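You operate a simulated robot arm through the tools that you are given. There is no shell and no other tool. Be economical: measure what you need, move in short steps, check, and stop when the job is done.

You run a simulated two-armed robot. Do the job below in one go: nothing can be reset, and whatever is moved stays where it is left.

JOB
Pack both brackets into the holed box, tighten its thumbscrew and lay the clipboard on top.
Fine: steady the box with one hand while you tighten.

It is judged by the outcome, as a careful person would: the job done as asked, and still so three seconds after it is handed in. It fails if anything else is knocked over, pushed out of place, dropped, spilled or broken.

ROBOT AND FRAMES
Two 7-joint arms with two-finger parallel grippers on one trunk, on a base that drives. Base frame: it is fixed to the floor where the robot stands at the start and does not move with it; the origin is under the middle of the robot, x ahead of it, y to its left, z up; the surface under the hand at the start is at about z = 0.7. Readings come in m, degrees, newtons and seconds.
The left shoulder is at the start at [0.07, 0.163, 1.12], the right one opposite. With the tool pointing down near the work surface each hand reaches from about 0.36 to 0.88 m from the robot's upright axis, wherever it stands, measured 20 degrees to its own side. Places, roughly: box thumbscrew [0.6, 0, 0.8]; inside of the holed box [0.7, -0.1, 0.7]. Payload 3.43 kg a hand.
The TCP of each hand is the grasp point between the finger pads, 0.034 m short of the fingertips. In the tool frame z runs along the fingers and y along their closing line. The gripper opens to 0.128 m. The fingers are 0.024 m wide and 0.012 m thick; the gripper's body (0.048 by 0.13 m) begins 0.096 m behind the TCP.
Orientation is that of the tool frame in the base frame, as [roll, pitch, yaw] about the fixed x, y, z axes, in that order (R = Rz(yaw) Ry(pitch) Rx(roll)). With the fingers straight down and closing along the base's y, the tool's x points along the base's -x, its y along +y and its z along -z.

CONTROLS
- The arms move only by the tool drive_tool. It takes "left_rows", "right_rows" or both (then of equal length, played together; a hand with none holds still); each is text: rows parted by semicolons, each of 7 numbers parted by spaces: the shift along the tool's x, y, z in m, then the turn, a rotation vector about the tool's x, y, z in degrees, then the closure, from 0 (fully open) to 1 (shut). In form: tx ty tz ax ay az gripper; .... A call has 1 to 12 rows; each row shifts and turns the commanded pose from where the row before left it, along the tool's axes as they then stand. Each row takes 0.2 s and may step no farther than 0.05 m and 8.6 degrees from the row before; otherwise, or with a gripper value out of range, the whole call is refused. Where a pose cannot be reached the arm comes as near as it can. A force on the tool above 40 N (or 10 N above the force at the start of the call, whichever is more), or a blocked arm, ends the call early, and 0.2 s more pass. The fingers move at their own pace (about 0.153 m/s each) and stop on an object; they squeeze with about 42 N. The grip force told is the motor's: it shows also when the fingers shut on nothing. Time passes only in rows, and 0.2 s behind the last, so rows that do not move let the fingers close. It gives the time, the measured TCP pose, the force on the tool (base axes), the opening and the grip force at its end, in the units of the frame above (readings bear some noise), with the torque about the TCP (base axes, N m) and any sound that the robot's microphone picked up, and new pictures: "pictures" is both (left out), scene, wrist or none (wrist: the cameras of the hands that moved).
- Cameras (640 x 400 px; columns grow to the right, rows downward): "scene" is now at [0.1218, -0.0173, 1.3521]; the picture's right is [-0.17, -0.99, 0.00], its down [-0.68, 0.11, -0.73] and it looks along [0.72, -0.12, -0.69] (base axes); focal length 249 px, centre (320, 200). "left" rides on the left gripper at [0.076, 0.011, -0.16] in its tool frame; the picture's right is [-0.15, 0.99, 0.00], its down [-0.88, -0.13, -0.46] and it looks along [-0.45, -0.07, 0.89] (tool axes); focal length 234 px, centre (320, 200). "right" rides on the right gripper at [0.076, -0.011, -0.16] in its tool frame; the picture's right is [0.15, 0.99, 0.00], its down [-0.88, 0.13, -0.46] and it looks along [-0.45, 0.07, 0.89] (tool axes); focal length 234 px, centre (320, 200). There is no depth. A picture from a camera that has moved, and an enlarged one, comes with that camera's place and axes in the base frame and with its lens. The place of the scene camera against the robot may be out by one fixed shift of up to 0.025 m in any direction.
- slide_trunk(by): slides the trunk up (or, below 0, down) by that many m; the arms and the scene camera ride with it, the base frame stays. It gives what a move gives, with no picture.
- drive_base(legs): drives the robot by 1 to 6 legs, each [ahead, left, turn to the left] in m, m and degrees, along the robot's own axes; the way and the turn of a leg run together, so that a leg with both is an arc; at most 1.5 m and 180 degrees a leg. The arms and the cameras ride along, it lands a little off, and it stops where it bumps. It gives what a move gives, and a new picture of the scene camera.
- turn_head(pan, tilt): turns the head with the scene camera to pan (to the left, within 86 degrees either way) and tilt (down, from -29 to 69), counted from straight ahead of the robot. It gives what a move gives, and a new picture of the scene camera.
- close_up(camera, box): a new picture of the part [left, top, right, bottom] of that camera's present view, enlarged. It takes no simulated time.
- finish_job(): hands the job in; it is judged then, once.

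Work in short steps. Places have to be worked out from the pictures, the camera data and where the tool is seen: move nearer, look again, correct. Check each grasp and each placing, and mend what went wrong. You have 120 turns and 260 pictures in all, those below and enlarged ones among them. Open the grippers and draw the arms clear of the work before you hand the job in, unless the task says otherwise; then end with one line.

The tools are called as name(argument=value, ...) on one line, values as JSON. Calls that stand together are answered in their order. drive_tool: Moves the arms, as the interface text tells. Its arguments: {"type":"object","properties":{"left_rows":{"type":"string"},"right_rows":{"type":"string"},"pictures":{"type":"string","enum":["both","scene","wrist","none"]}},"required":[]} The other tools are called the same way: slide_trunk (by) slides the trunk up or down; drive_base (legs) drives the base; turn_head (pan, tilt) turns the head that bears the scene camera; close_up (camera, box) takes an enlarged picture of a part of a camera's view; finish_job () hands the job in.

At the start:

```text
time_s: 0.0
left_eef_pos: [0.5561, 0.0871, 1.0073]
left_orientation: [180.0, 0.1, 180.0]
left_contact_force: [-0.6, -0.3, -0.5]
left_ft_torque: [0.0, 0.0, -0.01]
left_grip_width: 0.1281
left_grip_force: 0.0
right_eef_pos: [0.4874, -0.3531, 0.9872]
right_orientation: [-180.0, 0.1, -179.9]
right_contact_force: [0.0, -0.6, -0.3]
right_ft_torque: [0.05, 0.0, 0.01]
right_grip_width: 0.128
right_grip_force: 0.0
trunk travel left (down, up): [-0.6, 0.34]
robot x, y, heading: [0.0022, -0.001, 0.2]
head pan, tilt: [-9.5, 43.5]
```

scene: 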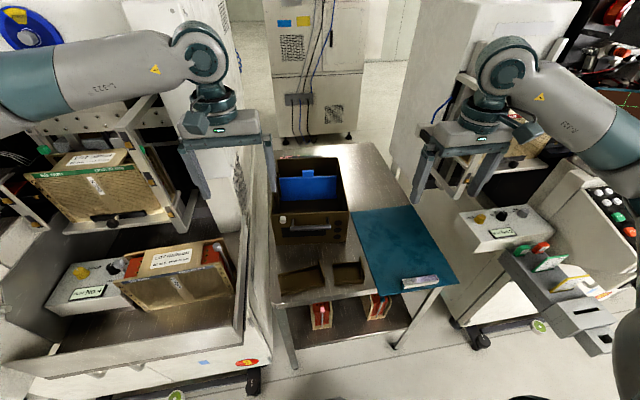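
right: 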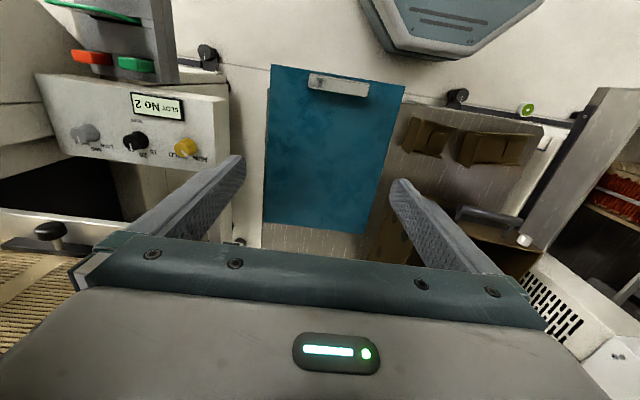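
left: 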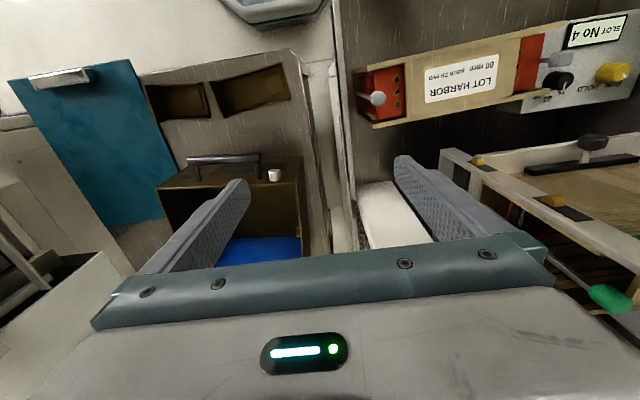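

I'll look closer at the table: box, brackets and clipboard.

close_up(camera="scene", box=[250, 140, 470, 330])

close_up(camera="left", box=[0, 40, 340, 280])

close_up(camera="right", box=[240, 50, 600, 280])

```text
2.11 times, centred on (360, 235) of scene
camera zoom: at [0.1218, -0.0173, 1.3521], right [-0.17, -0.99, 0.0], down [-0.68, 0.11, -0.73], along [0.72, -0.12, -0.69], focal length 523 px, centre (236, 126)
```

zoom: 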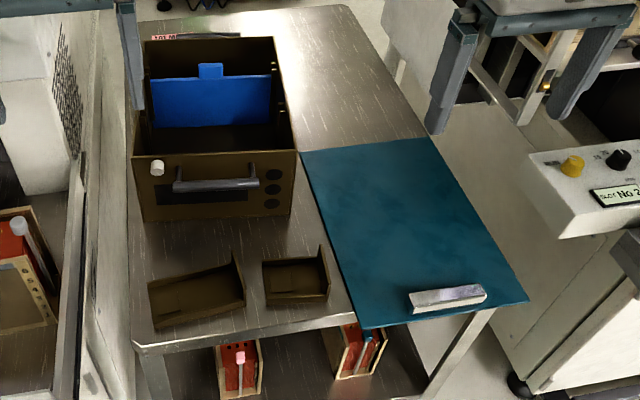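

```text
1.67 times, centred on (170, 160) of left
camera zoom: at [0.4788, 0.0993, 1.1665], right [0.15, 0.99, 0.0], down [0.88, -0.13, 0.46], along [0.45, -0.07, -0.89], focal length 390 px, centre (570, 267)
```

zoom: 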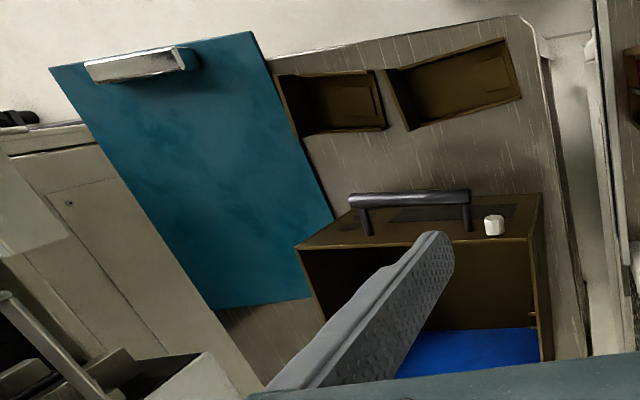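

```text
1.74 times, centred on (420, 165) of right
camera zoom: at [0.4121, -0.3648, 1.147], right [-0.15, 0.99, 0.0], down [0.88, 0.13, 0.46], along [0.45, 0.07, -0.89], focal length 407 px, centre (146, 261)
```

zoom: 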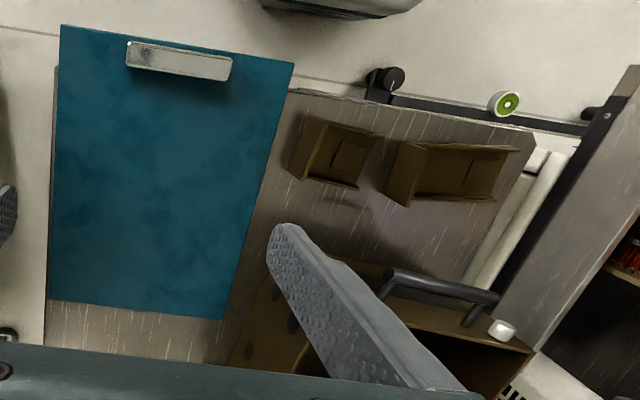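

The thumbscrew triangulates to about (0.596, 0.010, 0.829), on the box's front face with its axis horizontal. I'll bring the left hand over the brackets for a closer view.

drive_tool(left_rows="0.04 -0.025 0 0 0 0 0;0.04 -0.025 0.02 0 0 0 0;0.04 -0.025 0.02 0 0 0 0;0 0 0 0 0 0 0", pictures="wrist")

turn_head(pan=-5, tilt=60)

```text
refused: row 2 steps farther than a row can; nothing moved
```

```text
time_s: 0.8
left_eef_pos: [0.5552, 0.0877, 1.0058]
left_orientation: [-180.0, 0.1, -180.0]
left_contact_force: [0.1, 0.1, 0.2]
left_ft_torque: [0.0, -0.01, 0.0]
left_grip_width: 0.1282
left_grip_force: 0.1
right_eef_pos: [0.4872, -0.3519, 0.9878]
right_orientation: [179.8, -0.1, -179.9]
right_contact_force: [1.0, -0.4, -0.4]
right_ft_torque: [-0.01, -0.01, 0.02]
right_grip_width: 0.1281
right_grip_force: 0.1
trunk travel left (down, up): [-0.6, 0.34]
robot x, y, heading: [0.001, 0.0013, 0.1]
head pan, tilt: [-5.0, 60.0]
camera scene: at [0.1069, -0.0095, 1.3305], right [-0.09, -1.0, 0.0], down [-0.86, 0.08, -0.5], along [0.5, -0.04, -0.87], focal length 249 px, centre (320, 200)
```

scene: 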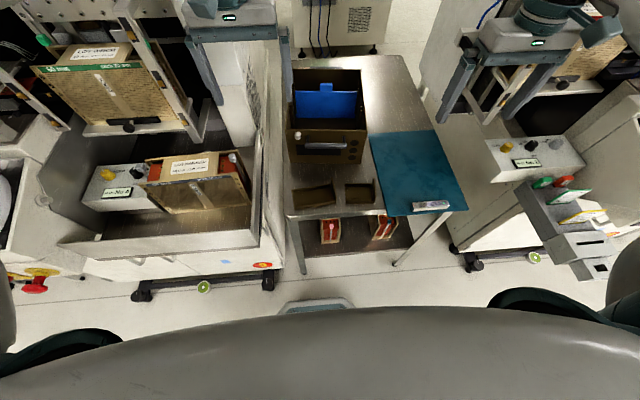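

The head tilt works; now I'll retry the hand move in smaller steps.

drive_tool(left_rows="0.035 -0.02 0.01 0 0 0 0;0.035 -0.02 0.01 0 0 0 0;0.035 -0.02 0.01 0 0 0 0;0 -0.02 0.01 0 0 0 0;0 0 0 0 0 0 0", pictures="wrist")

close_up(camera="left", box=[120, 0, 520, 250])

```text
time_s: 2.0
left_eef_pos: [0.4504, 0.0061, 0.9646]
left_orientation: [-180.0, 0.1, -180.0]
left_contact_force: [0.5, -0.1, -0.1]
left_ft_torque: [-0.01, 0.01, 0.01]
left_grip_width: 0.1279
left_grip_force: 0.0
right_eef_pos: [0.4881, -0.3522, 0.9872]
right_orientation: [-180.0, 0.1, -180.0]
right_contact_force: [0.0, 0.2, 0.1]
right_ft_torque: [-0.04, -0.05, 0.01]
right_grip_width: 0.1282
right_grip_force: 0.1
trunk travel left (down, up): [-0.6, 0.34]
robot x, y, heading: [-0.0039, 0.0012, -0.0]
head pan, tilt: [-5.0, 60.0]
camera left: at [0.373, 0.0181, 1.1257], right [0.15, 0.99, 0.0], down [0.88, -0.13, 0.46], along [0.45, -0.07, -0.89], focal length 234 px, centre (320, 200)
```

left: 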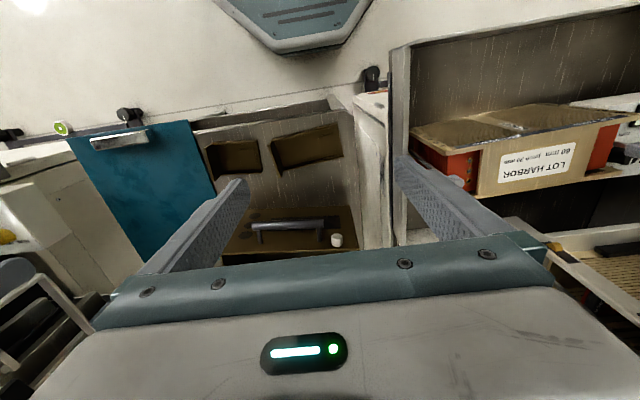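

```text
1.60 times, centred on (320, 125) of left
camera zoom: at [0.373, 0.0181, 1.1257], right [0.15, 0.99, 0.0], down [0.88, -0.13, 0.46], along [0.45, -0.07, -0.89], focal length 375 px, centre (320, 320)
```

zoom: 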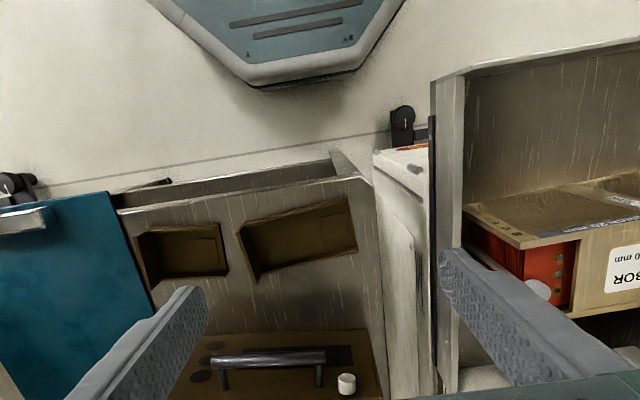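

Let me get sharper views of the brackets and of the box interior.

close_up(camera="scene", box=[280, 165, 400, 240])

close_up(camera="left", box=[190, 110, 370, 220])

close_up(camera="scene", box=[280, 60, 380, 170])

```text
5.33 times, centred on (340, 202) of scene
camera zoom: at [0.1065, -0.0089, 1.3305], right [-0.09, -1.0, 0.0], down [-0.86, 0.08, -0.5], along [0.5, -0.04, -0.87], focal length 1326 px, centre (213, 187)
```

zoom: 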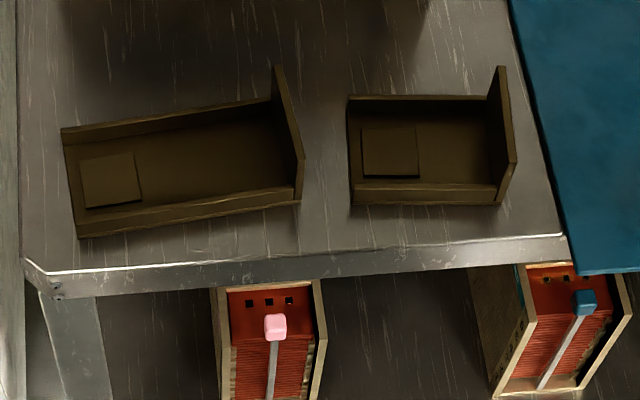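

```text
3.56 times, centred on (280, 165) of left
camera zoom: at [0.373, 0.0181, 1.1257], right [0.15, 0.99, 0.0], down [0.88, -0.13, 0.46], along [0.45, -0.07, -0.89], focal length 833 px, centre (462, 324)
```

zoom: 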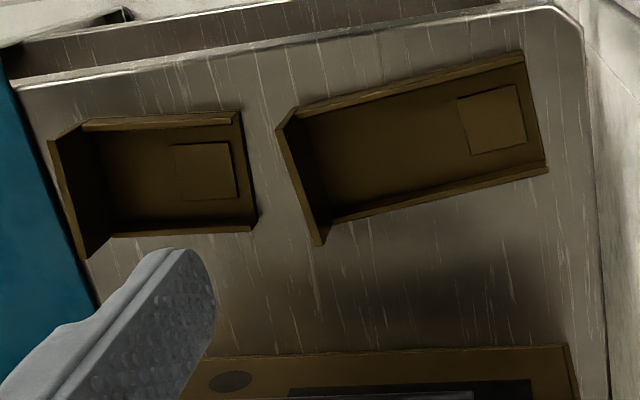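

```text
3.64 times, centred on (330, 115) of scene
camera zoom: at [0.1065, -0.0089, 1.3305], right [-0.09, -1.0, 0.0], down [-0.86, 0.08, -0.5], along [0.5, -0.04, -0.87], focal length 904 px, centre (284, 509)
```

zoom: 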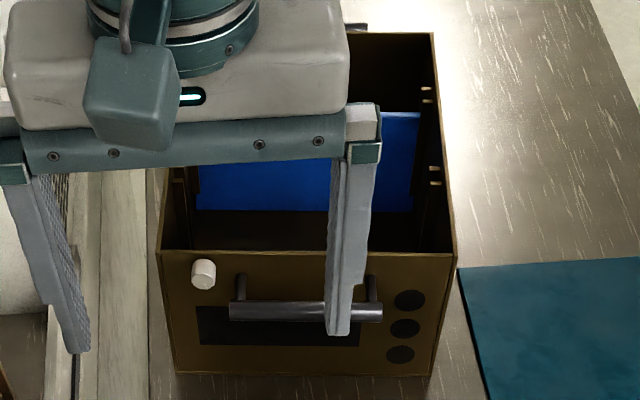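

The brackets are shallow channels with one end wall. Large: centre ≈(0.475,−0.018), about 0.06 wide, yaw ≈+5°. Small: centre ≈(0.474,−0.146), yaw ≈−6°. I'll move the left hand above the large one and turn it so it closes across the width.

drive_tool(left_rows="-0.025 -0.024 0 0 0 0 0;0 0 0 0 0 8.5 0;0 0 0 0 0 8.5 0;0 0 0 0 0 8.5 0;0 0 0 0 0 8.5 0;0 0 0 0 0 8.5 0;0 0 0 0 0 8.5 0;0 0 0 0 0 8.5 0;0 0 0 0 0 8.5 0;0 0 0 0 0 8.5 0;0 0 0 0 0 8.5 0;0 0 0 0 0 0 0", pictures="both")

```text
time_s: 4.6
left_eef_pos: [0.4752, -0.0147, 0.9664]
left_orientation: [-180.0, 0.0, 94.9]
left_contact_force: [0.8, -0.9, -0.1]
left_ft_torque: [-0.01, 0.0, 0.01]
left_grip_width: 0.1281
left_grip_force: 0.1
right_eef_pos: [0.4876, -0.3528, 0.9878]
right_orientation: [-179.9, 0.0, 180.0]
right_contact_force: [0.5, 0.1, -0.3]
right_ft_torque: [0.02, -0.02, 0.01]
right_grip_width: 0.1279
right_grip_force: 0.1
trunk travel left (down, up): [-0.6, 0.34]
robot x, y, heading: [-0.0013, -0.0006, 0.1]
head pan, tilt: [-5.0, 60.0]
camera scene: at [0.1068, -0.0095, 1.3305], right [-0.09, -1.0, 0.0], down [-0.86, 0.08, -0.5], along [0.5, -0.04, -0.87], focal length 249 px, centre (320, 200)
camera left: at [0.4796, 0.0601, 1.1267], right [1.0, -0.06, 0.0], down [-0.06, -0.89, 0.46], along [-0.03, -0.45, -0.89], focal length 234 px, centre (320, 200)
```

scene: 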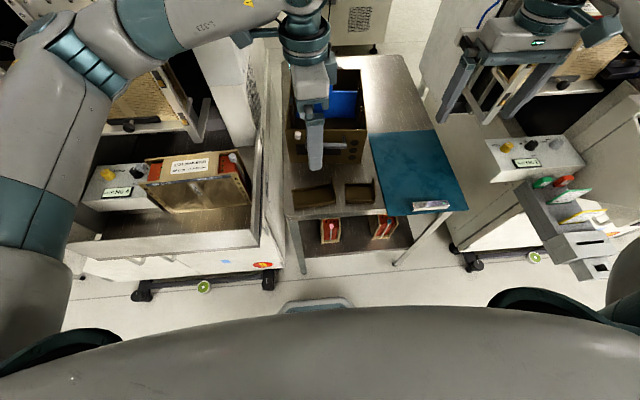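
left: 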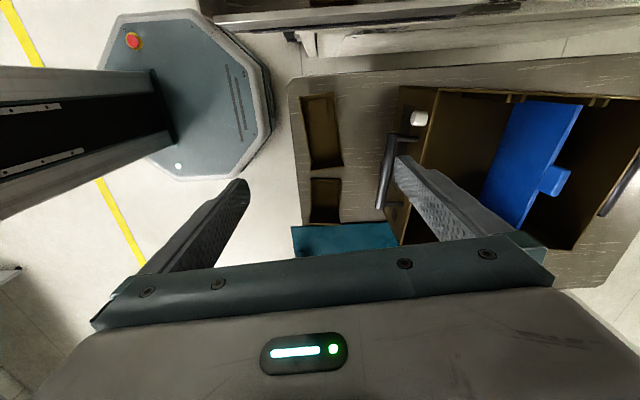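

The hand is over the large bracket, with a good view into the box. I'll zoom in for measurements.

close_up(camera="left", box=[280, 70, 480, 195])

close_up(camera="left", box=[380, 60, 640, 260])

```text
3.20 times, centred on (380, 132) of left
camera zoom: at [0.4796, 0.0601, 1.1267], right [1.0, -0.06, 0.0], down [-0.06, -0.89, 0.46], along [-0.03, -0.45, -0.89], focal length 749 px, centre (128, 416)
```

zoom: 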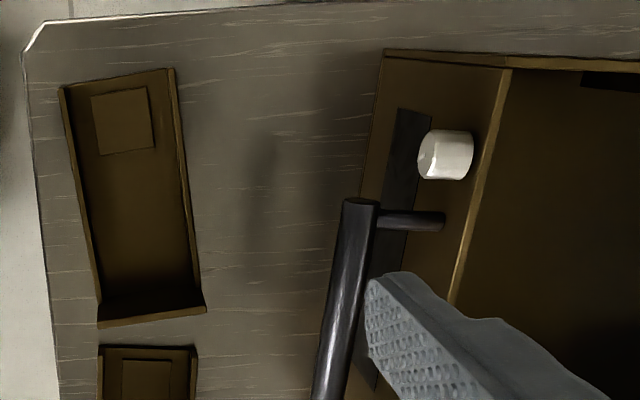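

```text
2.00 times, centred on (510, 160) of left
camera zoom: at [0.4796, 0.0601, 1.1267], right [1.0, -0.06, 0.0], down [-0.06, -0.89, 0.46], along [-0.03, -0.45, -0.89], focal length 468 px, centre (-60, 280)
```

zoom: 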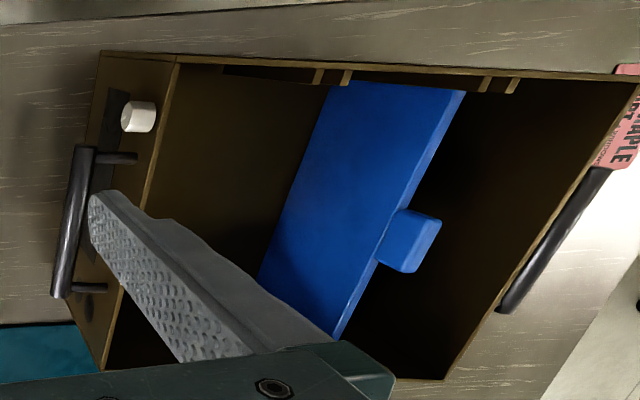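

The large bracket's centre is now refined to (0.477,−0.022), with its rim about 0.06 wide, and the hand is aligned. I'll lower it with a partly closed opening to clear the box handle.

drive_tool(left_rows="-0.0075 0.0012 0 0 0 0 0.25;0 0 0.045 0 0 0 0.25;0 0 0.045 0 0 0 0.25;0 0 0.045 0 0 0 0.25;0 0 0.04 0 0 0 0.25;0 0 0.02 0 0 0 0.25;0 0 0.015 0 0 0 0.25;0 0 0 0 0 0 0.25", pictures="both")

close_up(camera="scene", box=[270, 130, 400, 230])

```text
time_s: 6.4
left_eef_pos: [0.4779, -0.0263, 0.757]
left_orientation: [-179.9, 0.0, 94.9]
left_contact_force: [0.2, -0.4, -0.4]
left_ft_torque: [-0.01, 0.01, -0.01]
left_grip_width: 0.0959
left_grip_force: 0.1
right_eef_pos: [0.4872, -0.3522, 0.9868]
right_orientation: [179.9, -0.1, 179.9]
right_contact_force: [0.6, -0.4, 0.0]
right_ft_torque: [0.02, -0.01, 0.03]
right_grip_width: 0.1281
right_grip_force: 0.0
trunk travel left (down, up): [-0.6, 0.34]
robot x, y, heading: [0.0009, -0.0039, 0.0]
head pan, tilt: [-5.0, 60.0]
camera scene: at [0.1067, -0.0096, 1.3305], right [-0.09, -1.0, 0.0], down [-0.86, 0.08, -0.5], along [0.5, -0.04, -0.87], focal length 249 px, centre (320, 200)
camera left: at [0.4824, 0.0512, 0.916], right [1.0, -0.06, 0.0], down [-0.05, -0.89, 0.46], along [-0.03, -0.45, -0.89], focal length 234 px, centre (320, 200)
```

scene: 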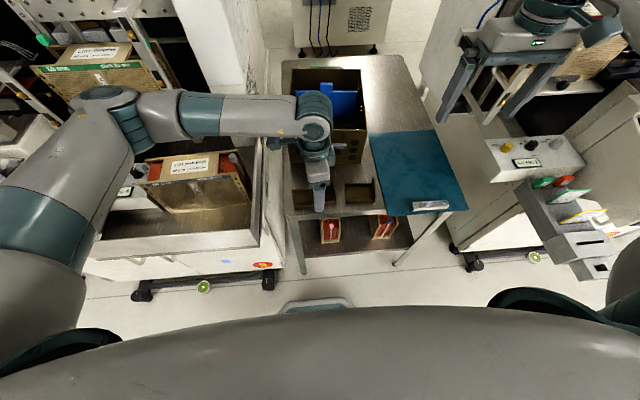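
left: 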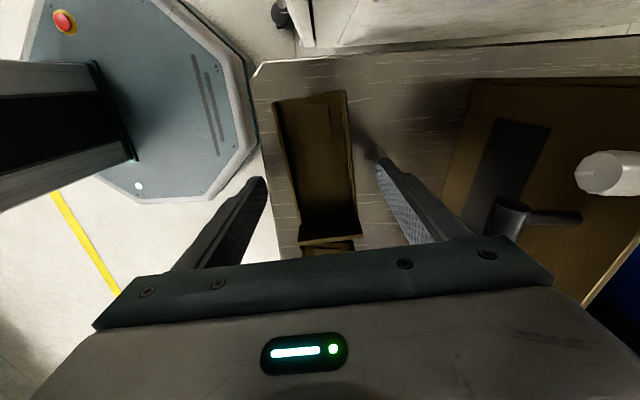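

```text
4.00 times, centred on (335, 180) of scene
camera zoom: at [0.1067, -0.0096, 1.3305], right [-0.09, -1.0, 0.0], down [-0.86, 0.08, -0.5], along [0.5, -0.04, -0.87], focal length 994 px, centre (260, 280)
```

zoom: 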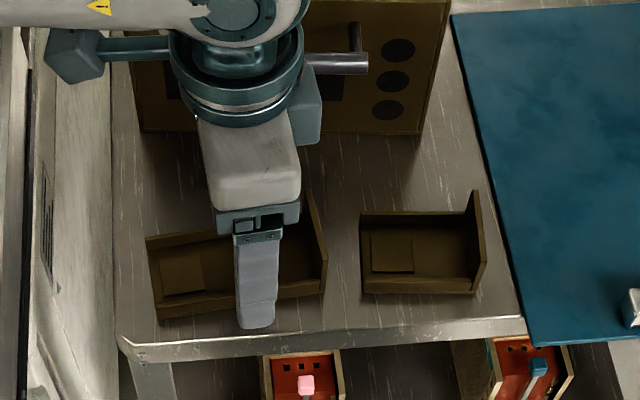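

Fingers straddle the bracket symmetrically with tips at z≈0.723. I'll go down the last 18 mm and close.

drive_tool(left_rows="0 0 0.009 0 0 0 0.25;0 0 0.009 0 0 0 0.25;0 0 0 0 0 0 0.25", pictures="none")

drive_tool(left_rows="0 0 0 0 0 0 0.5;0 0 0 0 0 0 0.7;0 0 0 0 0 0 0.7;0 0 0 0 0 0 0.7", pictures="wrist")

```text
time_s: 7.2
left_eef_pos: [0.4789, -0.024, 0.7379]
left_orientation: [-179.9, 0.0, 95.0]
left_contact_force: [-0.4, 0.2, 0.0]
left_ft_torque: [0.0, -0.01, 0.0]
left_grip_width: 0.0961
left_grip_force: 0.1
right_eef_pos: [0.4878, -0.3527, 0.9871]
right_orientation: [179.9, 0.0, -180.0]
right_contact_force: [0.2, -1.1, 0.7]
right_ft_torque: [-0.02, 0.01, 0.04]
right_grip_width: 0.1279
right_grip_force: 0.0
trunk travel left (down, up): [-0.6, 0.34]
robot x, y, heading: [0.0031, -0.0023, -0.2]
head pan, tilt: [-5.0, 60.0]
```

```text
time_s: 8.2
left_eef_pos: [0.4802, -0.0231, 0.7383]
left_orientation: [-180.0, 0.0, 95.0]
left_contact_force: [0.0, -0.1, 0.3]
left_ft_torque: [-0.01, -0.03, 0.02]
left_grip_width: 0.0594
left_grip_force: 41.8
right_eef_pos: [0.4871, -0.3514, 0.988]
right_orientation: [-179.9, 0.0, 180.0]
right_contact_force: [0.3, -0.3, -0.9]
right_ft_torque: [0.0, 0.0, 0.03]
right_grip_width: 0.1278
right_grip_force: 0.1
trunk travel left (down, up): [-0.6, 0.34]
robot x, y, heading: [0.0025, -0.0026, 0.2]
head pan, tilt: [-5.0, 60.0]
camera left: at [0.483, 0.053, 0.8978], right [1.0, -0.06, 0.0], down [-0.05, -0.89, 0.46], along [-0.03, -0.46, -0.89], focal length 234 px, centre (320, 200)
```

left: 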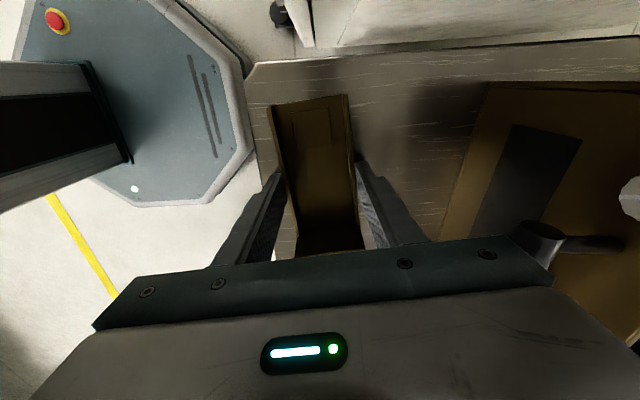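

The large bracket is gripped (0.059 m wide, 42 N). I'll lift it straight up clear of the box height and turn it to the box's yaw of about −6°.

drive_tool(left_rows="0 0 -0.02 0 0 0 0.7;0 0 -0.045 0 0 0 0.7;0 0 -0.045 0 0 0 0.7;0 0 -0.045 0 0 0 0.7;0 0 -0.045 0 0 0 0.7;0 0 -0.02 0 0 5.5 0.7;0 0 0 0 0 5.5 0.7;0 0 0 0 0 0 0.7", pictures="both")

close_up(camera="left", box=[240, 60, 640, 290])

```text
time_s: 10.0
left_eef_pos: [0.4768, -0.0249, 0.9598]
left_orientation: [-179.9, 0.0, 89.5]
left_contact_force: [-1.0, -0.3, -2.0]
left_ft_torque: [0.02, -0.01, 0.0]
left_grip_width: 0.0597
left_grip_force: 41.6
left hand out of reach, approached as far as the arm can: row 7
right_eef_pos: [0.4882, -0.352, 0.9874]
right_orientation: [180.0, -0.1, -180.0]
right_contact_force: [-0.9, 0.0, 0.3]
right_ft_torque: [-0.01, 0.0, -0.01]
right_grip_width: 0.1282
right_grip_force: 0.2
trunk travel left (down, up): [-0.6, 0.34]
robot x, y, heading: [0.0022, 0.0011, -0.2]
head pan, tilt: [-5.0, 60.0]
camera scene: at [0.1069, -0.0095, 1.3305], right [-0.09, -1.0, 0.0], down [-0.86, 0.08, -0.5], along [0.5, -0.04, -0.87], focal length 249 px, centre (320, 200)
camera left: at [0.4886, 0.0509, 1.1196], right [0.99, -0.16, 0.0], down [-0.14, -0.88, 0.46], along [-0.07, -0.45, -0.89], focal length 234 px, centre (320, 200)
```

scene: 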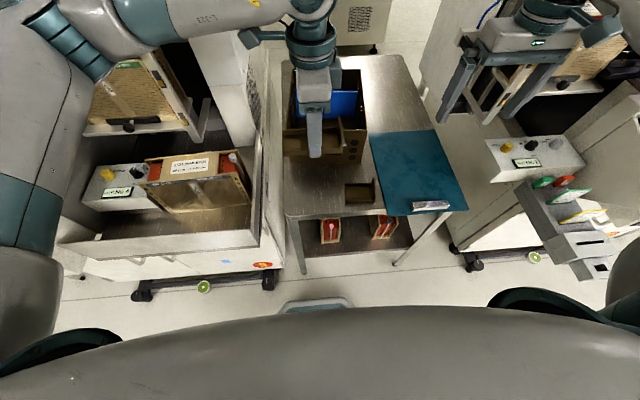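
left: 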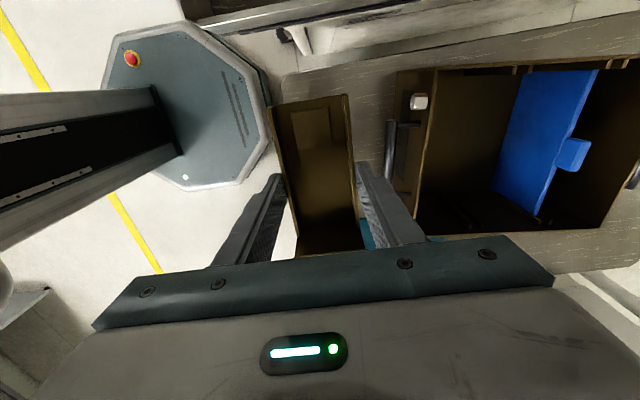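

```text
1.60 times, centred on (440, 175) of left
camera zoom: at [0.4886, 0.0509, 1.1196], right [0.99, -0.16, 0.0], down [-0.14, -0.88, 0.46], along [-0.07, -0.45, -0.89], focal length 375 px, centre (128, 240)
```

zoom: 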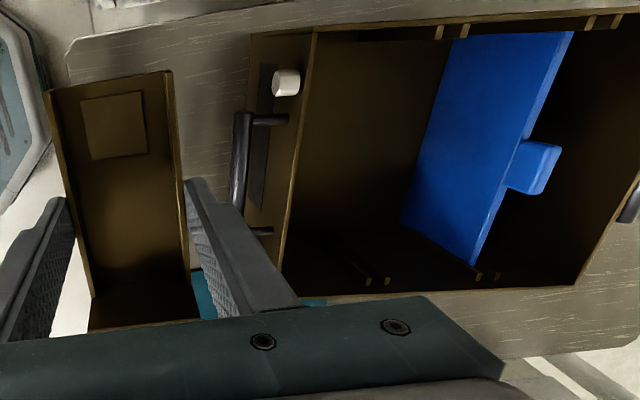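

The wrist hit its yaw limit here at 89.5°. I'll back off that command and carry the bracket over the front compartment at this height.

drive_tool(left_rows="0 0 0 0 0 -5.5 0.7;-0.0071 0.0438 0 0 0 0 0.7;-0.0071 0.0438 0 0 0 0 0.7;-0.0071 0.0438 0 0 0 0 0.7;-0.0071 0.0438 0 0 0 0 0.7;-0.0071 0.0438 0 0 0 0 0.7;-0.0071 0.0438 0 0 0 0 0.7;0 0 0 0 0 5.5 0.7;0 0 0 0 0 0 0.7", pictures="both")

close_up(camera="left", box=[120, 60, 520, 290])

close_up(camera="scene", box=[260, 50, 400, 170])

```text
time_s: 12.0
left_eef_pos: [0.5077, -0.0256, 0.9578]
left_orientation: [180.0, 0.0, 95.0]
left_contact_force: [-0.3, 0.5, -1.3]
left_ft_torque: [0.01, 0.04, 0.01]
left_grip_width: 0.0594
left_grip_force: 42.4
left hand out of reach, approached as far as the arm can: row 2, 3, 4, 5, 6, 7, 8
right_eef_pos: [0.4872, -0.3518, 0.9878]
right_orientation: [180.0, 0.0, -179.9]
right_contact_force: [-0.1, -0.2, -0.5]
right_ft_torque: [0.05, -0.03, 0.0]
right_grip_width: 0.1278
right_grip_force: 0.0
trunk travel left (down, up): [-0.6, 0.34]
robot x, y, heading: [0.0019, 0.001, -0.1]
head pan, tilt: [-5.0, 60.0]
camera scene: at [0.107, -0.0096, 1.3305], right [-0.09, -1.0, 0.0], down [-0.86, 0.08, -0.5], along [0.5, -0.04, -0.87], focal length 249 px, centre (320, 200)
camera left: at [0.5118, 0.0502, 1.1193], right [1.0, -0.06, 0.0], down [-0.05, -0.89, 0.46], along [-0.03, -0.46, -0.89], focal length 234 px, centre (320, 200)
```

scene: 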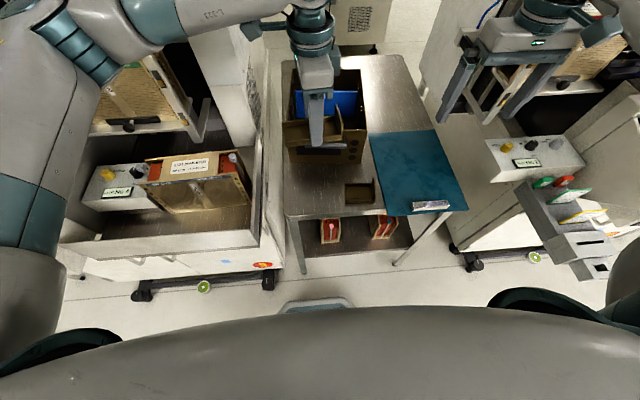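
left: 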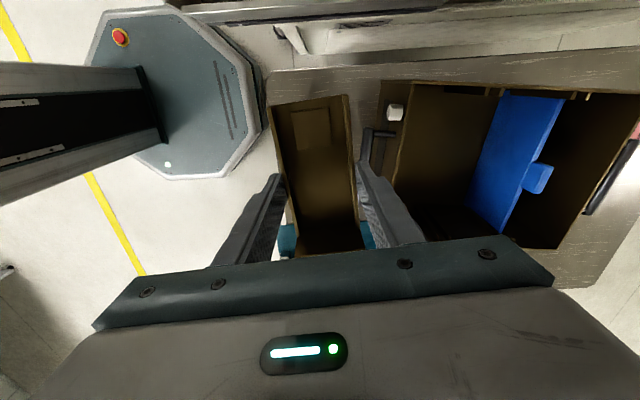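

```text
1.60 times, centred on (320, 175) of left
camera zoom: at [0.5118, 0.0502, 1.1193], right [1.0, -0.06, 0.0], down [-0.05, -0.89, 0.46], along [-0.03, -0.46, -0.89], focal length 375 px, centre (320, 240)
```

zoom: 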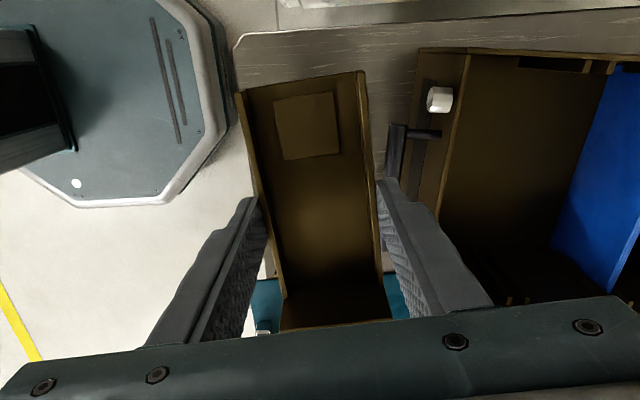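

```text
3.33 times, centred on (330, 110) of scene
camera zoom: at [0.107, -0.0096, 1.3305], right [-0.09, -1.0, 0.0], down [-0.86, 0.08, -0.5], along [0.5, -0.04, -0.87], focal length 829 px, centre (287, 500)
```

zoom: 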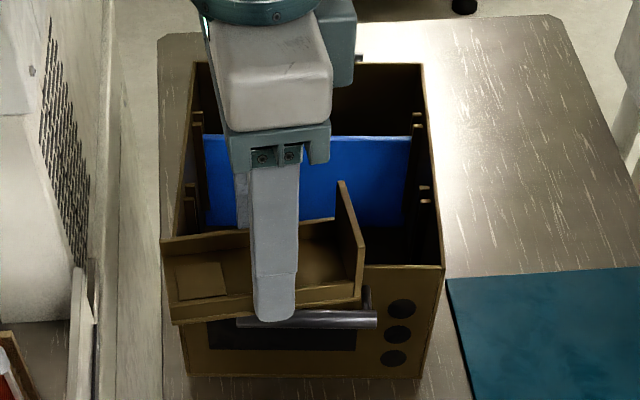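

The arm can't extend with that wrist yaw, so I'll turn the bracket the other way. Its length will lie front to back in the box, which also fits (0.13 of about 0.19 m).

drive_tool(left_rows="0 0 0 0 0 -8 0.7;0 0 0 0 0 -8 0.7;0 0 0 0 0 -8 0.7;0 0 0 0 0 -8 0.7;0 0 0 0 0 -8 0.7;0 0 0 0 0 -8 0.7;0 0 0 0 0 -8 0.7;0 0 0 0 0 -8 0.7;0 0 0 0 0 0 0.7", pictures="none")

```text
time_s: 14.0
left_eef_pos: [0.5109, -0.0279, 0.9562]
left_orientation: [-180.0, 0.0, 159.1]
left_contact_force: [-0.3, -0.2, -1.6]
left_ft_torque: [0.05, -0.02, 0.01]
left_grip_width: 0.0593
left_grip_force: 41.9
right_eef_pos: [0.4889, -0.3521, 0.9871]
right_orientation: [-180.0, 0.1, 180.0]
right_contact_force: [-0.4, -0.9, -0.7]
right_ft_torque: [0.01, 0.0, 0.0]
right_grip_width: 0.128
right_grip_force: 0.0
trunk travel left (down, up): [-0.6, 0.34]
robot x, y, heading: [-0.0022, 0.0022, 0.2]
head pan, tilt: [-5.0, 60.0]
```

The turn works and commands restart from the measured pose. I'll finish the turn to 174° and move over the left half of the front compartment.

drive_tool(left_rows="0 0 0 0 0 -7.5 0.7;0 0 0 0 0 -7.5 0.7;-0.046 0.0026 0 0 0 0 0.7;-0.046 0.0026 0 0 0 0 0.7;-0.046 0.0026 0 0 0 0 0.7;-0.046 0.0026 0 0 0 0 0.7;0 0 0 0 0 0 0.7", pictures="both")

close_up(camera="left", box=[160, 60, 480, 260])

close_up(camera="scene", box=[260, 50, 400, 170])

```text
time_s: 15.6
left_eef_pos: [0.6951, -0.0361, 0.9553]
left_orientation: [-179.9, 0.2, 174.1]
left_contact_force: [-0.6, 0.2, -2.2]
left_ft_torque: [-0.04, 0.02, -0.01]
left_grip_width: 0.0595
left_grip_force: 41.9
right_eef_pos: [0.4868, -0.3495, 0.9869]
right_orientation: [179.9, 0.0, -180.0]
right_contact_force: [0.1, -0.1, 0.5]
right_ft_torque: [0.02, 0.0, 0.0]
right_grip_width: 0.1279
right_grip_force: 0.1
trunk travel left (down, up): [-0.6, 0.34]
robot x, y, heading: [0.0008, 0.0001, -0.1]
head pan, tilt: [-5.0, 60.0]
camera scene: at [0.1064, -0.0087, 1.3306], right [-0.09, -1.0, 0.0], down [-0.86, 0.07, -0.5], along [0.5, -0.04, -0.87], focal length 249 px, centre (320, 200)
camera left: at [0.6193, -0.0171, 1.116], right [0.25, 0.97, 0.0], down [0.86, -0.22, 0.46], along [0.44, -0.11, -0.89], focal length 234 px, centre (320, 200)
```

scene: 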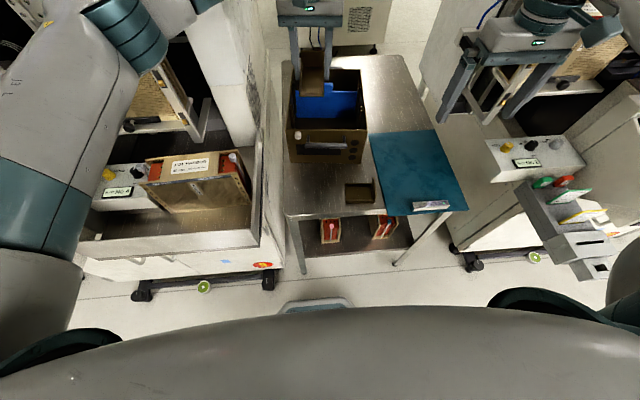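
left: 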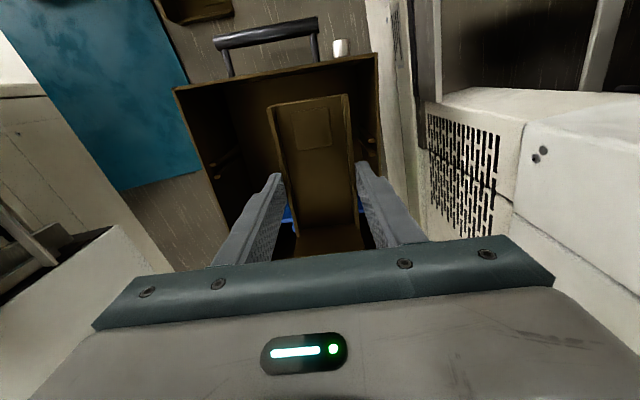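

```text
2.00 times, centred on (320, 160) of left
camera zoom: at [0.6193, -0.0171, 1.116], right [0.25, 0.97, 0.0], down [0.86, -0.22, 0.46], along [0.44, -0.11, -0.89], focal length 468 px, centre (320, 280)
```

zoom: 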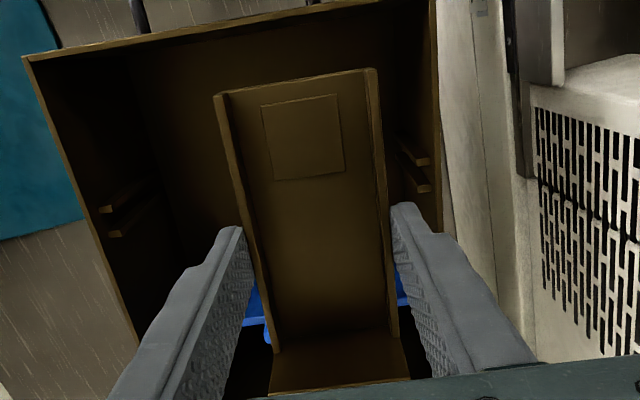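

```text
3.33 times, centred on (330, 110) of scene
camera zoom: at [0.1064, -0.0087, 1.3306], right [-0.09, -1.0, 0.0], down [-0.86, 0.07, -0.5], along [0.5, -0.04, -0.87], focal length 829 px, centre (287, 500)
```

zoom: 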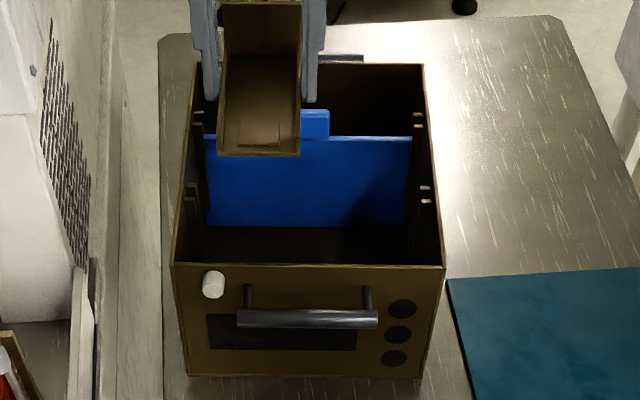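

The bracket fits well. I'll shift it 14 mm right, clear of the guide ribs, then lower it partway and check.

drive_tool(left_rows="0 -0.014 0 0 0 0 0.7;0 0 0.045 0 0 0 0.7;0 0 0.045 0 0 0 0.7;0 0 0.04 0 0 0 0.7;0 0 0.025 0 0 0 0.7;0 0 0 0 0 0 0.7", pictures="both")

close_up(camera="scene", box=[260, 50, 400, 170])

```text
time_s: 17.0
left_eef_pos: [0.6921, -0.0493, 0.8011]
left_orientation: [180.0, 0.2, 174.0]
left_contact_force: [0.2, 0.2, -1.9]
left_ft_torque: [-0.04, 0.03, 0.03]
left_grip_width: 0.0597
left_grip_force: 41.6
right_eef_pos: [0.4878, -0.3522, 0.9872]
right_orientation: [-179.9, 0.0, -179.9]
right_contact_force: [0.1, 0.4, 0.4]
right_ft_torque: [0.01, -0.01, 0.01]
right_grip_width: 0.1281
right_grip_force: 0.1
trunk travel left (down, up): [-0.6, 0.34]
robot x, y, heading: [-0.0014, -0.0005, -0.1]
head pan, tilt: [-5.0, 60.0]
camera scene: at [0.1067, -0.0096, 1.3305], right [-0.09, -1.0, 0.0], down [-0.86, 0.08, -0.5], along [0.5, -0.04, -0.87], focal length 249 px, centre (320, 200)
camera left: at [0.6178, -0.03, 0.9605], right [0.25, 0.97, 0.0], down [0.86, -0.22, 0.46], along [0.44, -0.11, -0.89], focal length 234 px, centre (320, 200)
```

scene: 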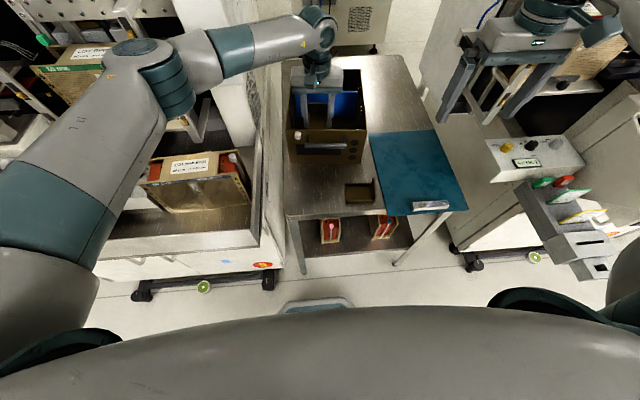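
left: 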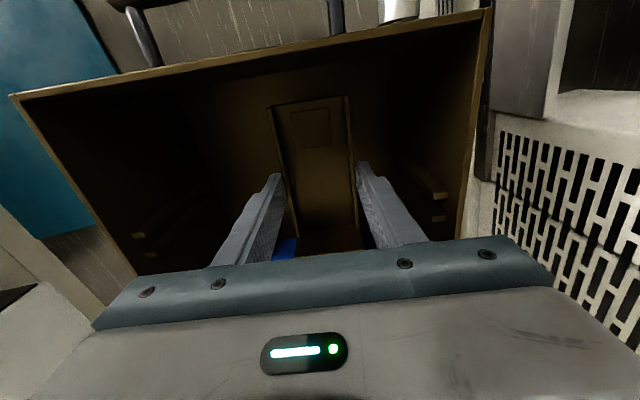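

```text
3.33 times, centred on (330, 110) of scene
camera zoom: at [0.1067, -0.0096, 1.3305], right [-0.09, -1.0, 0.0], down [-0.86, 0.08, -0.5], along [0.5, -0.04, -0.87], focal length 829 px, centre (287, 500)
```

zoom: 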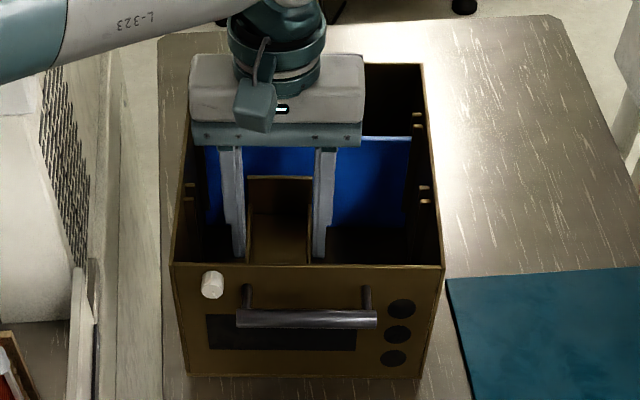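

Clear all round. I'll lower it to the floor gently, watching the force.

drive_tool(left_rows="0 -0.004 0.015 0 0 0 0.7;0 0 0.015 0 0 0 0.7;0 0 0.012 0 0 0 0.7;0 0 0.008 0 0 0 0.7;0 0 0.005 0 0 0 0.7;0 0 0.004 0 0 0 0.7;0 0 0 0 0 0 0.7", pictures="scene")

close_up(camera="scene", box=[260, 50, 400, 170])

```text
time_s: 18.6
left_eef_pos: [0.6923, -0.0553, 0.7403]
left_orientation: [-180.0, 0.2, 174.0]
left_contact_force: [0.4, 0.5, 3.0]
left_ft_torque: [0.1, 0.25, -0.02]
left_grip_width: 0.0595
left_grip_force: 42.2
right_eef_pos: [0.4876, -0.3512, 0.9872]
right_orientation: [-179.9, 0.0, -180.0]
right_contact_force: [-0.1, 0.7, -0.7]
right_ft_torque: [0.0, 0.0, -0.01]
right_grip_width: 0.1283
right_grip_force: 0.0
trunk travel left (down, up): [-0.6, 0.34]
robot x, y, heading: [-0.0025, -0.0035, -0.1]
head pan, tilt: [-5.0, 60.0]
camera scene: at [0.1067, -0.0095, 1.3306], right [-0.09, -1.0, 0.0], down [-0.86, 0.08, -0.5], along [0.5, -0.04, -0.87], focal length 249 px, centre (320, 200)
```

scene: 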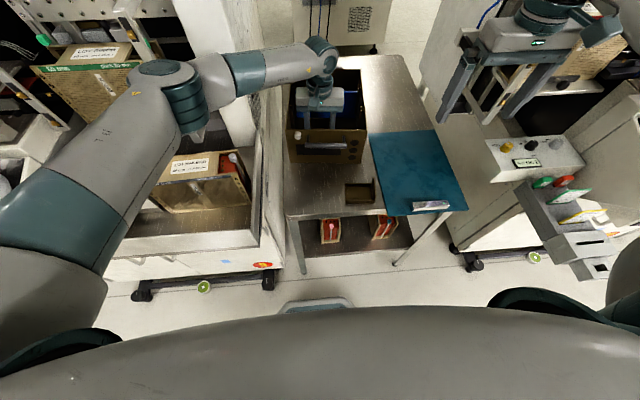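

```text
3.33 times, centred on (330, 110) of scene
camera zoom: at [0.1067, -0.0095, 1.3306], right [-0.09, -1.0, 0.0], down [-0.86, 0.08, -0.5], along [0.5, -0.04, -0.87], focal length 829 px, centre (287, 500)
```

zoom: 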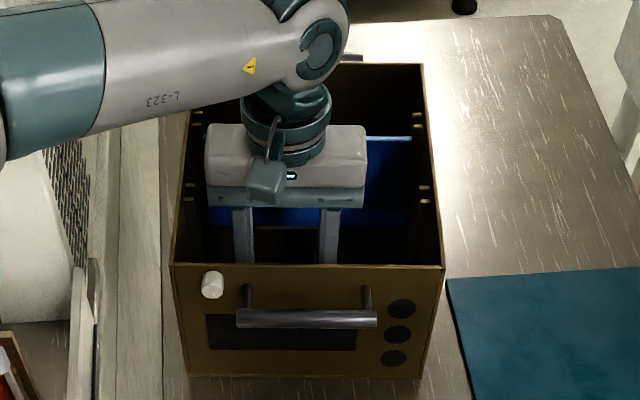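

Contact with the floor (force changed by +5 N). I'll open slightly and lift out.

drive_tool(left_rows="0 0 0 0 0 0 0.4;0 0 0 0 0 0 0.38;0 0 0 0 0 0 0.38;0 0 -0.03 0 0 0 0.38;0 0 -0.045 0 0 0 0.38;0 0 -0.045 0 0 0 0.38;0 0 -0.045 0 0 0 0.38;0 0 -0.045 0 0 0 0.38;0 0 0 0 0 0 0.38", pictures="wrist")

close_up(camera="left", box=[160, 40, 480, 240])

```text
time_s: 20.6
left_eef_pos: [0.6907, -0.0549, 0.949]
left_orientation: [179.9, 0.1, 174.0]
left_contact_force: [0.5, 0.2, -0.4]
left_ft_torque: [0.06, 0.01, 0.01]
left_grip_width: 0.0794
left_grip_force: 0.0
right_eef_pos: [0.4893, -0.3508, 0.987]
right_orientation: [-180.0, -0.1, 180.0]
right_contact_force: [0.9, -0.6, 0.8]
right_ft_torque: [-0.01, 0.01, -0.01]
right_grip_width: 0.1281
right_grip_force: 0.0
trunk travel left (down, up): [-0.6, 0.34]
robot x, y, heading: [0.0018, 0.0004, 0.1]
head pan, tilt: [-5.0, 60.0]
camera left: at [0.6167, -0.036, 1.1082], right [0.25, 0.97, 0.0], down [0.86, -0.22, 0.46], along [0.44, -0.11, -0.89], focal length 234 px, centre (320, 200)
```

left: 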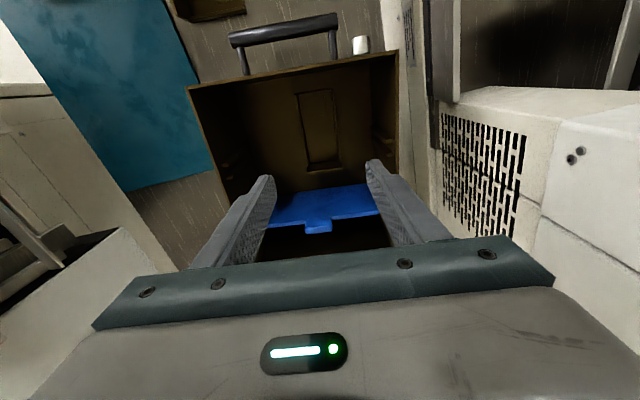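

```text
2.00 times, centred on (320, 140) of left
camera zoom: at [0.6167, -0.036, 1.1082], right [0.25, 0.97, 0.0], down [0.86, -0.22, 0.46], along [0.44, -0.11, -0.89], focal length 468 px, centre (320, 320)
```

zoom: 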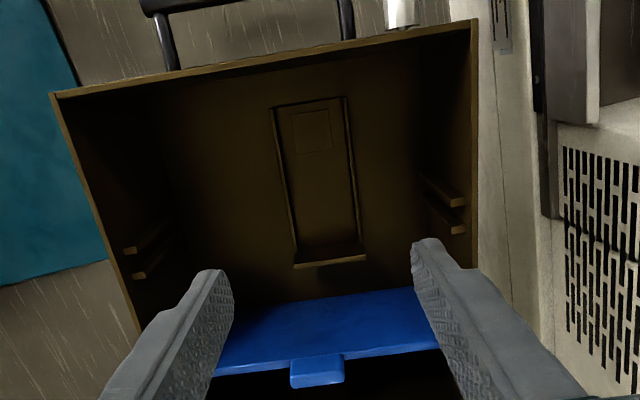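

The large bracket sits on the floor near the middle. To leave room for the small one, I'll pinch its right side wall (one finger inside the channel) and shift it left. First I'll line up over that wall and lower partway.

drive_tool(left_rows="0 -0.028 0 0 0 0 0.72;0 0 0 0 0 0 0.72;0 0 0.045 0 0 0 0.72;0 0 0.045 0 0 0 0.72;0 0 0.045 0 0 0 0.72;0 0 0.025 0 0 0 0.72;0 0 0 0 0 0 0.72", pictures="wrist")

close_up(camera="left", box=[220, 80, 420, 260])

close_up(camera="scene", box=[280, 60, 380, 130])

```text
time_s: 22.2
left_eef_pos: [0.6863, -0.0838, 0.7907]
left_orientation: [-180.0, 0.1, 174.0]
left_contact_force: [0.3, 0.2, 0.0]
left_ft_torque: [0.03, -0.02, 0.0]
left_grip_width: 0.0357
left_grip_force: 0.2
right_eef_pos: [0.4875, -0.3516, 0.9879]
right_orientation: [180.0, 0.0, -180.0]
right_contact_force: [-0.5, 0.7, 0.0]
right_ft_torque: [-0.03, 0.02, 0.01]
right_grip_width: 0.128
right_grip_force: 0.2
trunk travel left (down, up): [-0.6, 0.34]
robot x, y, heading: [-0.0002, 0.0004, 0.0]
head pan, tilt: [-5.0, 60.0]
camera left: at [0.612, -0.0641, 0.951], right [0.25, 0.97, 0.0], down [0.86, -0.22, 0.46], along [0.44, -0.11, -0.89], focal length 234 px, centre (320, 200)
```

left: 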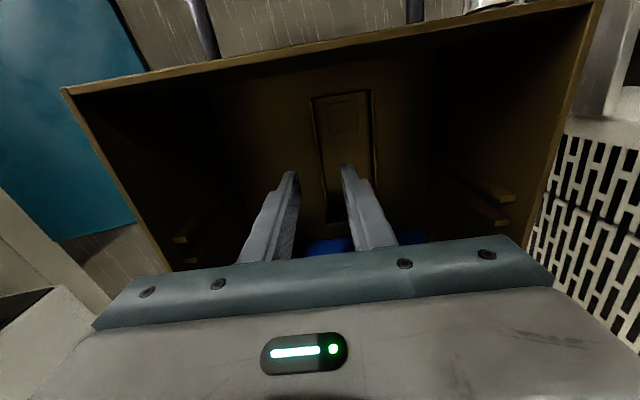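

```text
2.22 times, centred on (320, 170) of left
camera zoom: at [0.612, -0.0641, 0.951], right [0.25, 0.97, 0.0], down [0.86, -0.22, 0.46], along [0.44, -0.11, -0.89], focal length 520 px, centre (320, 267)
```

zoom: 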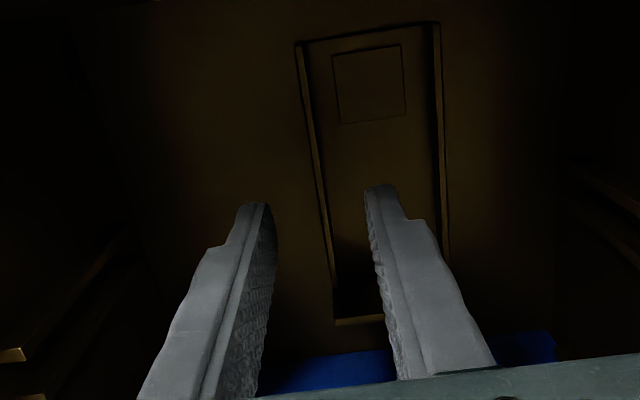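

```text
5.71 times, centred on (330, 95) of scene
camera zoom: at [0.1066, -0.0095, 1.3305], right [-0.09, -1.0, 0.0], down [-0.86, 0.08, -0.5], along [0.5, -0.04, -0.87], focal length 1421 px, centre (263, 800)
```

zoom: 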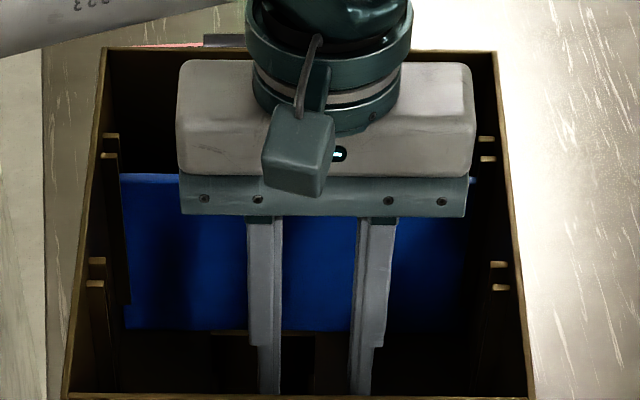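

The right wall lies midway between the fingers. I'll lower to just above the channel floor and close on the wall.

drive_tool(left_rows="0 0 0.02 0 0 0 0.72;0 0 0.015 0 0 0 0.72;0 0 0.009 0 0 0 0.72;0 0 0 0 0 0 0.72;0 0 0 0 0 0 0.9;0 0 0 0 0 0 1;0 0 0 0 0 0 1", pictures="wrist")

```text
time_s: 23.8
left_eef_pos: [0.6881, -0.0818, 0.7492]
left_orientation: [180.0, 0.0, 174.0]
left_contact_force: [-1.2, 0.4, 0.1]
left_ft_torque: [0.01, -0.03, 0.04]
left_grip_width: 0.0031
left_grip_force: 37.8
right_eef_pos: [0.4868, -0.353, 0.9873]
right_orientation: [-180.0, -0.1, -179.9]
right_contact_force: [0.0, 0.9, 0.1]
right_ft_torque: [-0.01, 0.02, -0.01]
right_grip_width: 0.1278
right_grip_force: 0.1
trunk travel left (down, up): [-0.6, 0.34]
robot x, y, heading: [0.0002, -0.0021, -0.1]
head pan, tilt: [-5.0, 60.0]
camera left: at [0.6126, -0.0626, 0.9091], right [0.25, 0.97, 0.0], down [0.86, -0.22, 0.46], along [0.44, -0.11, -0.89], focal length 234 px, centre (320, 200)
```

left: 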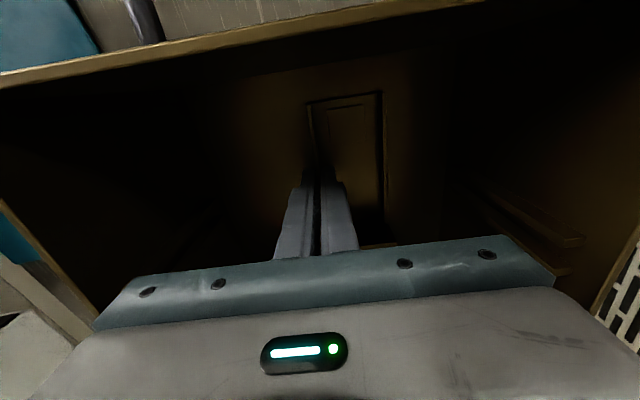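

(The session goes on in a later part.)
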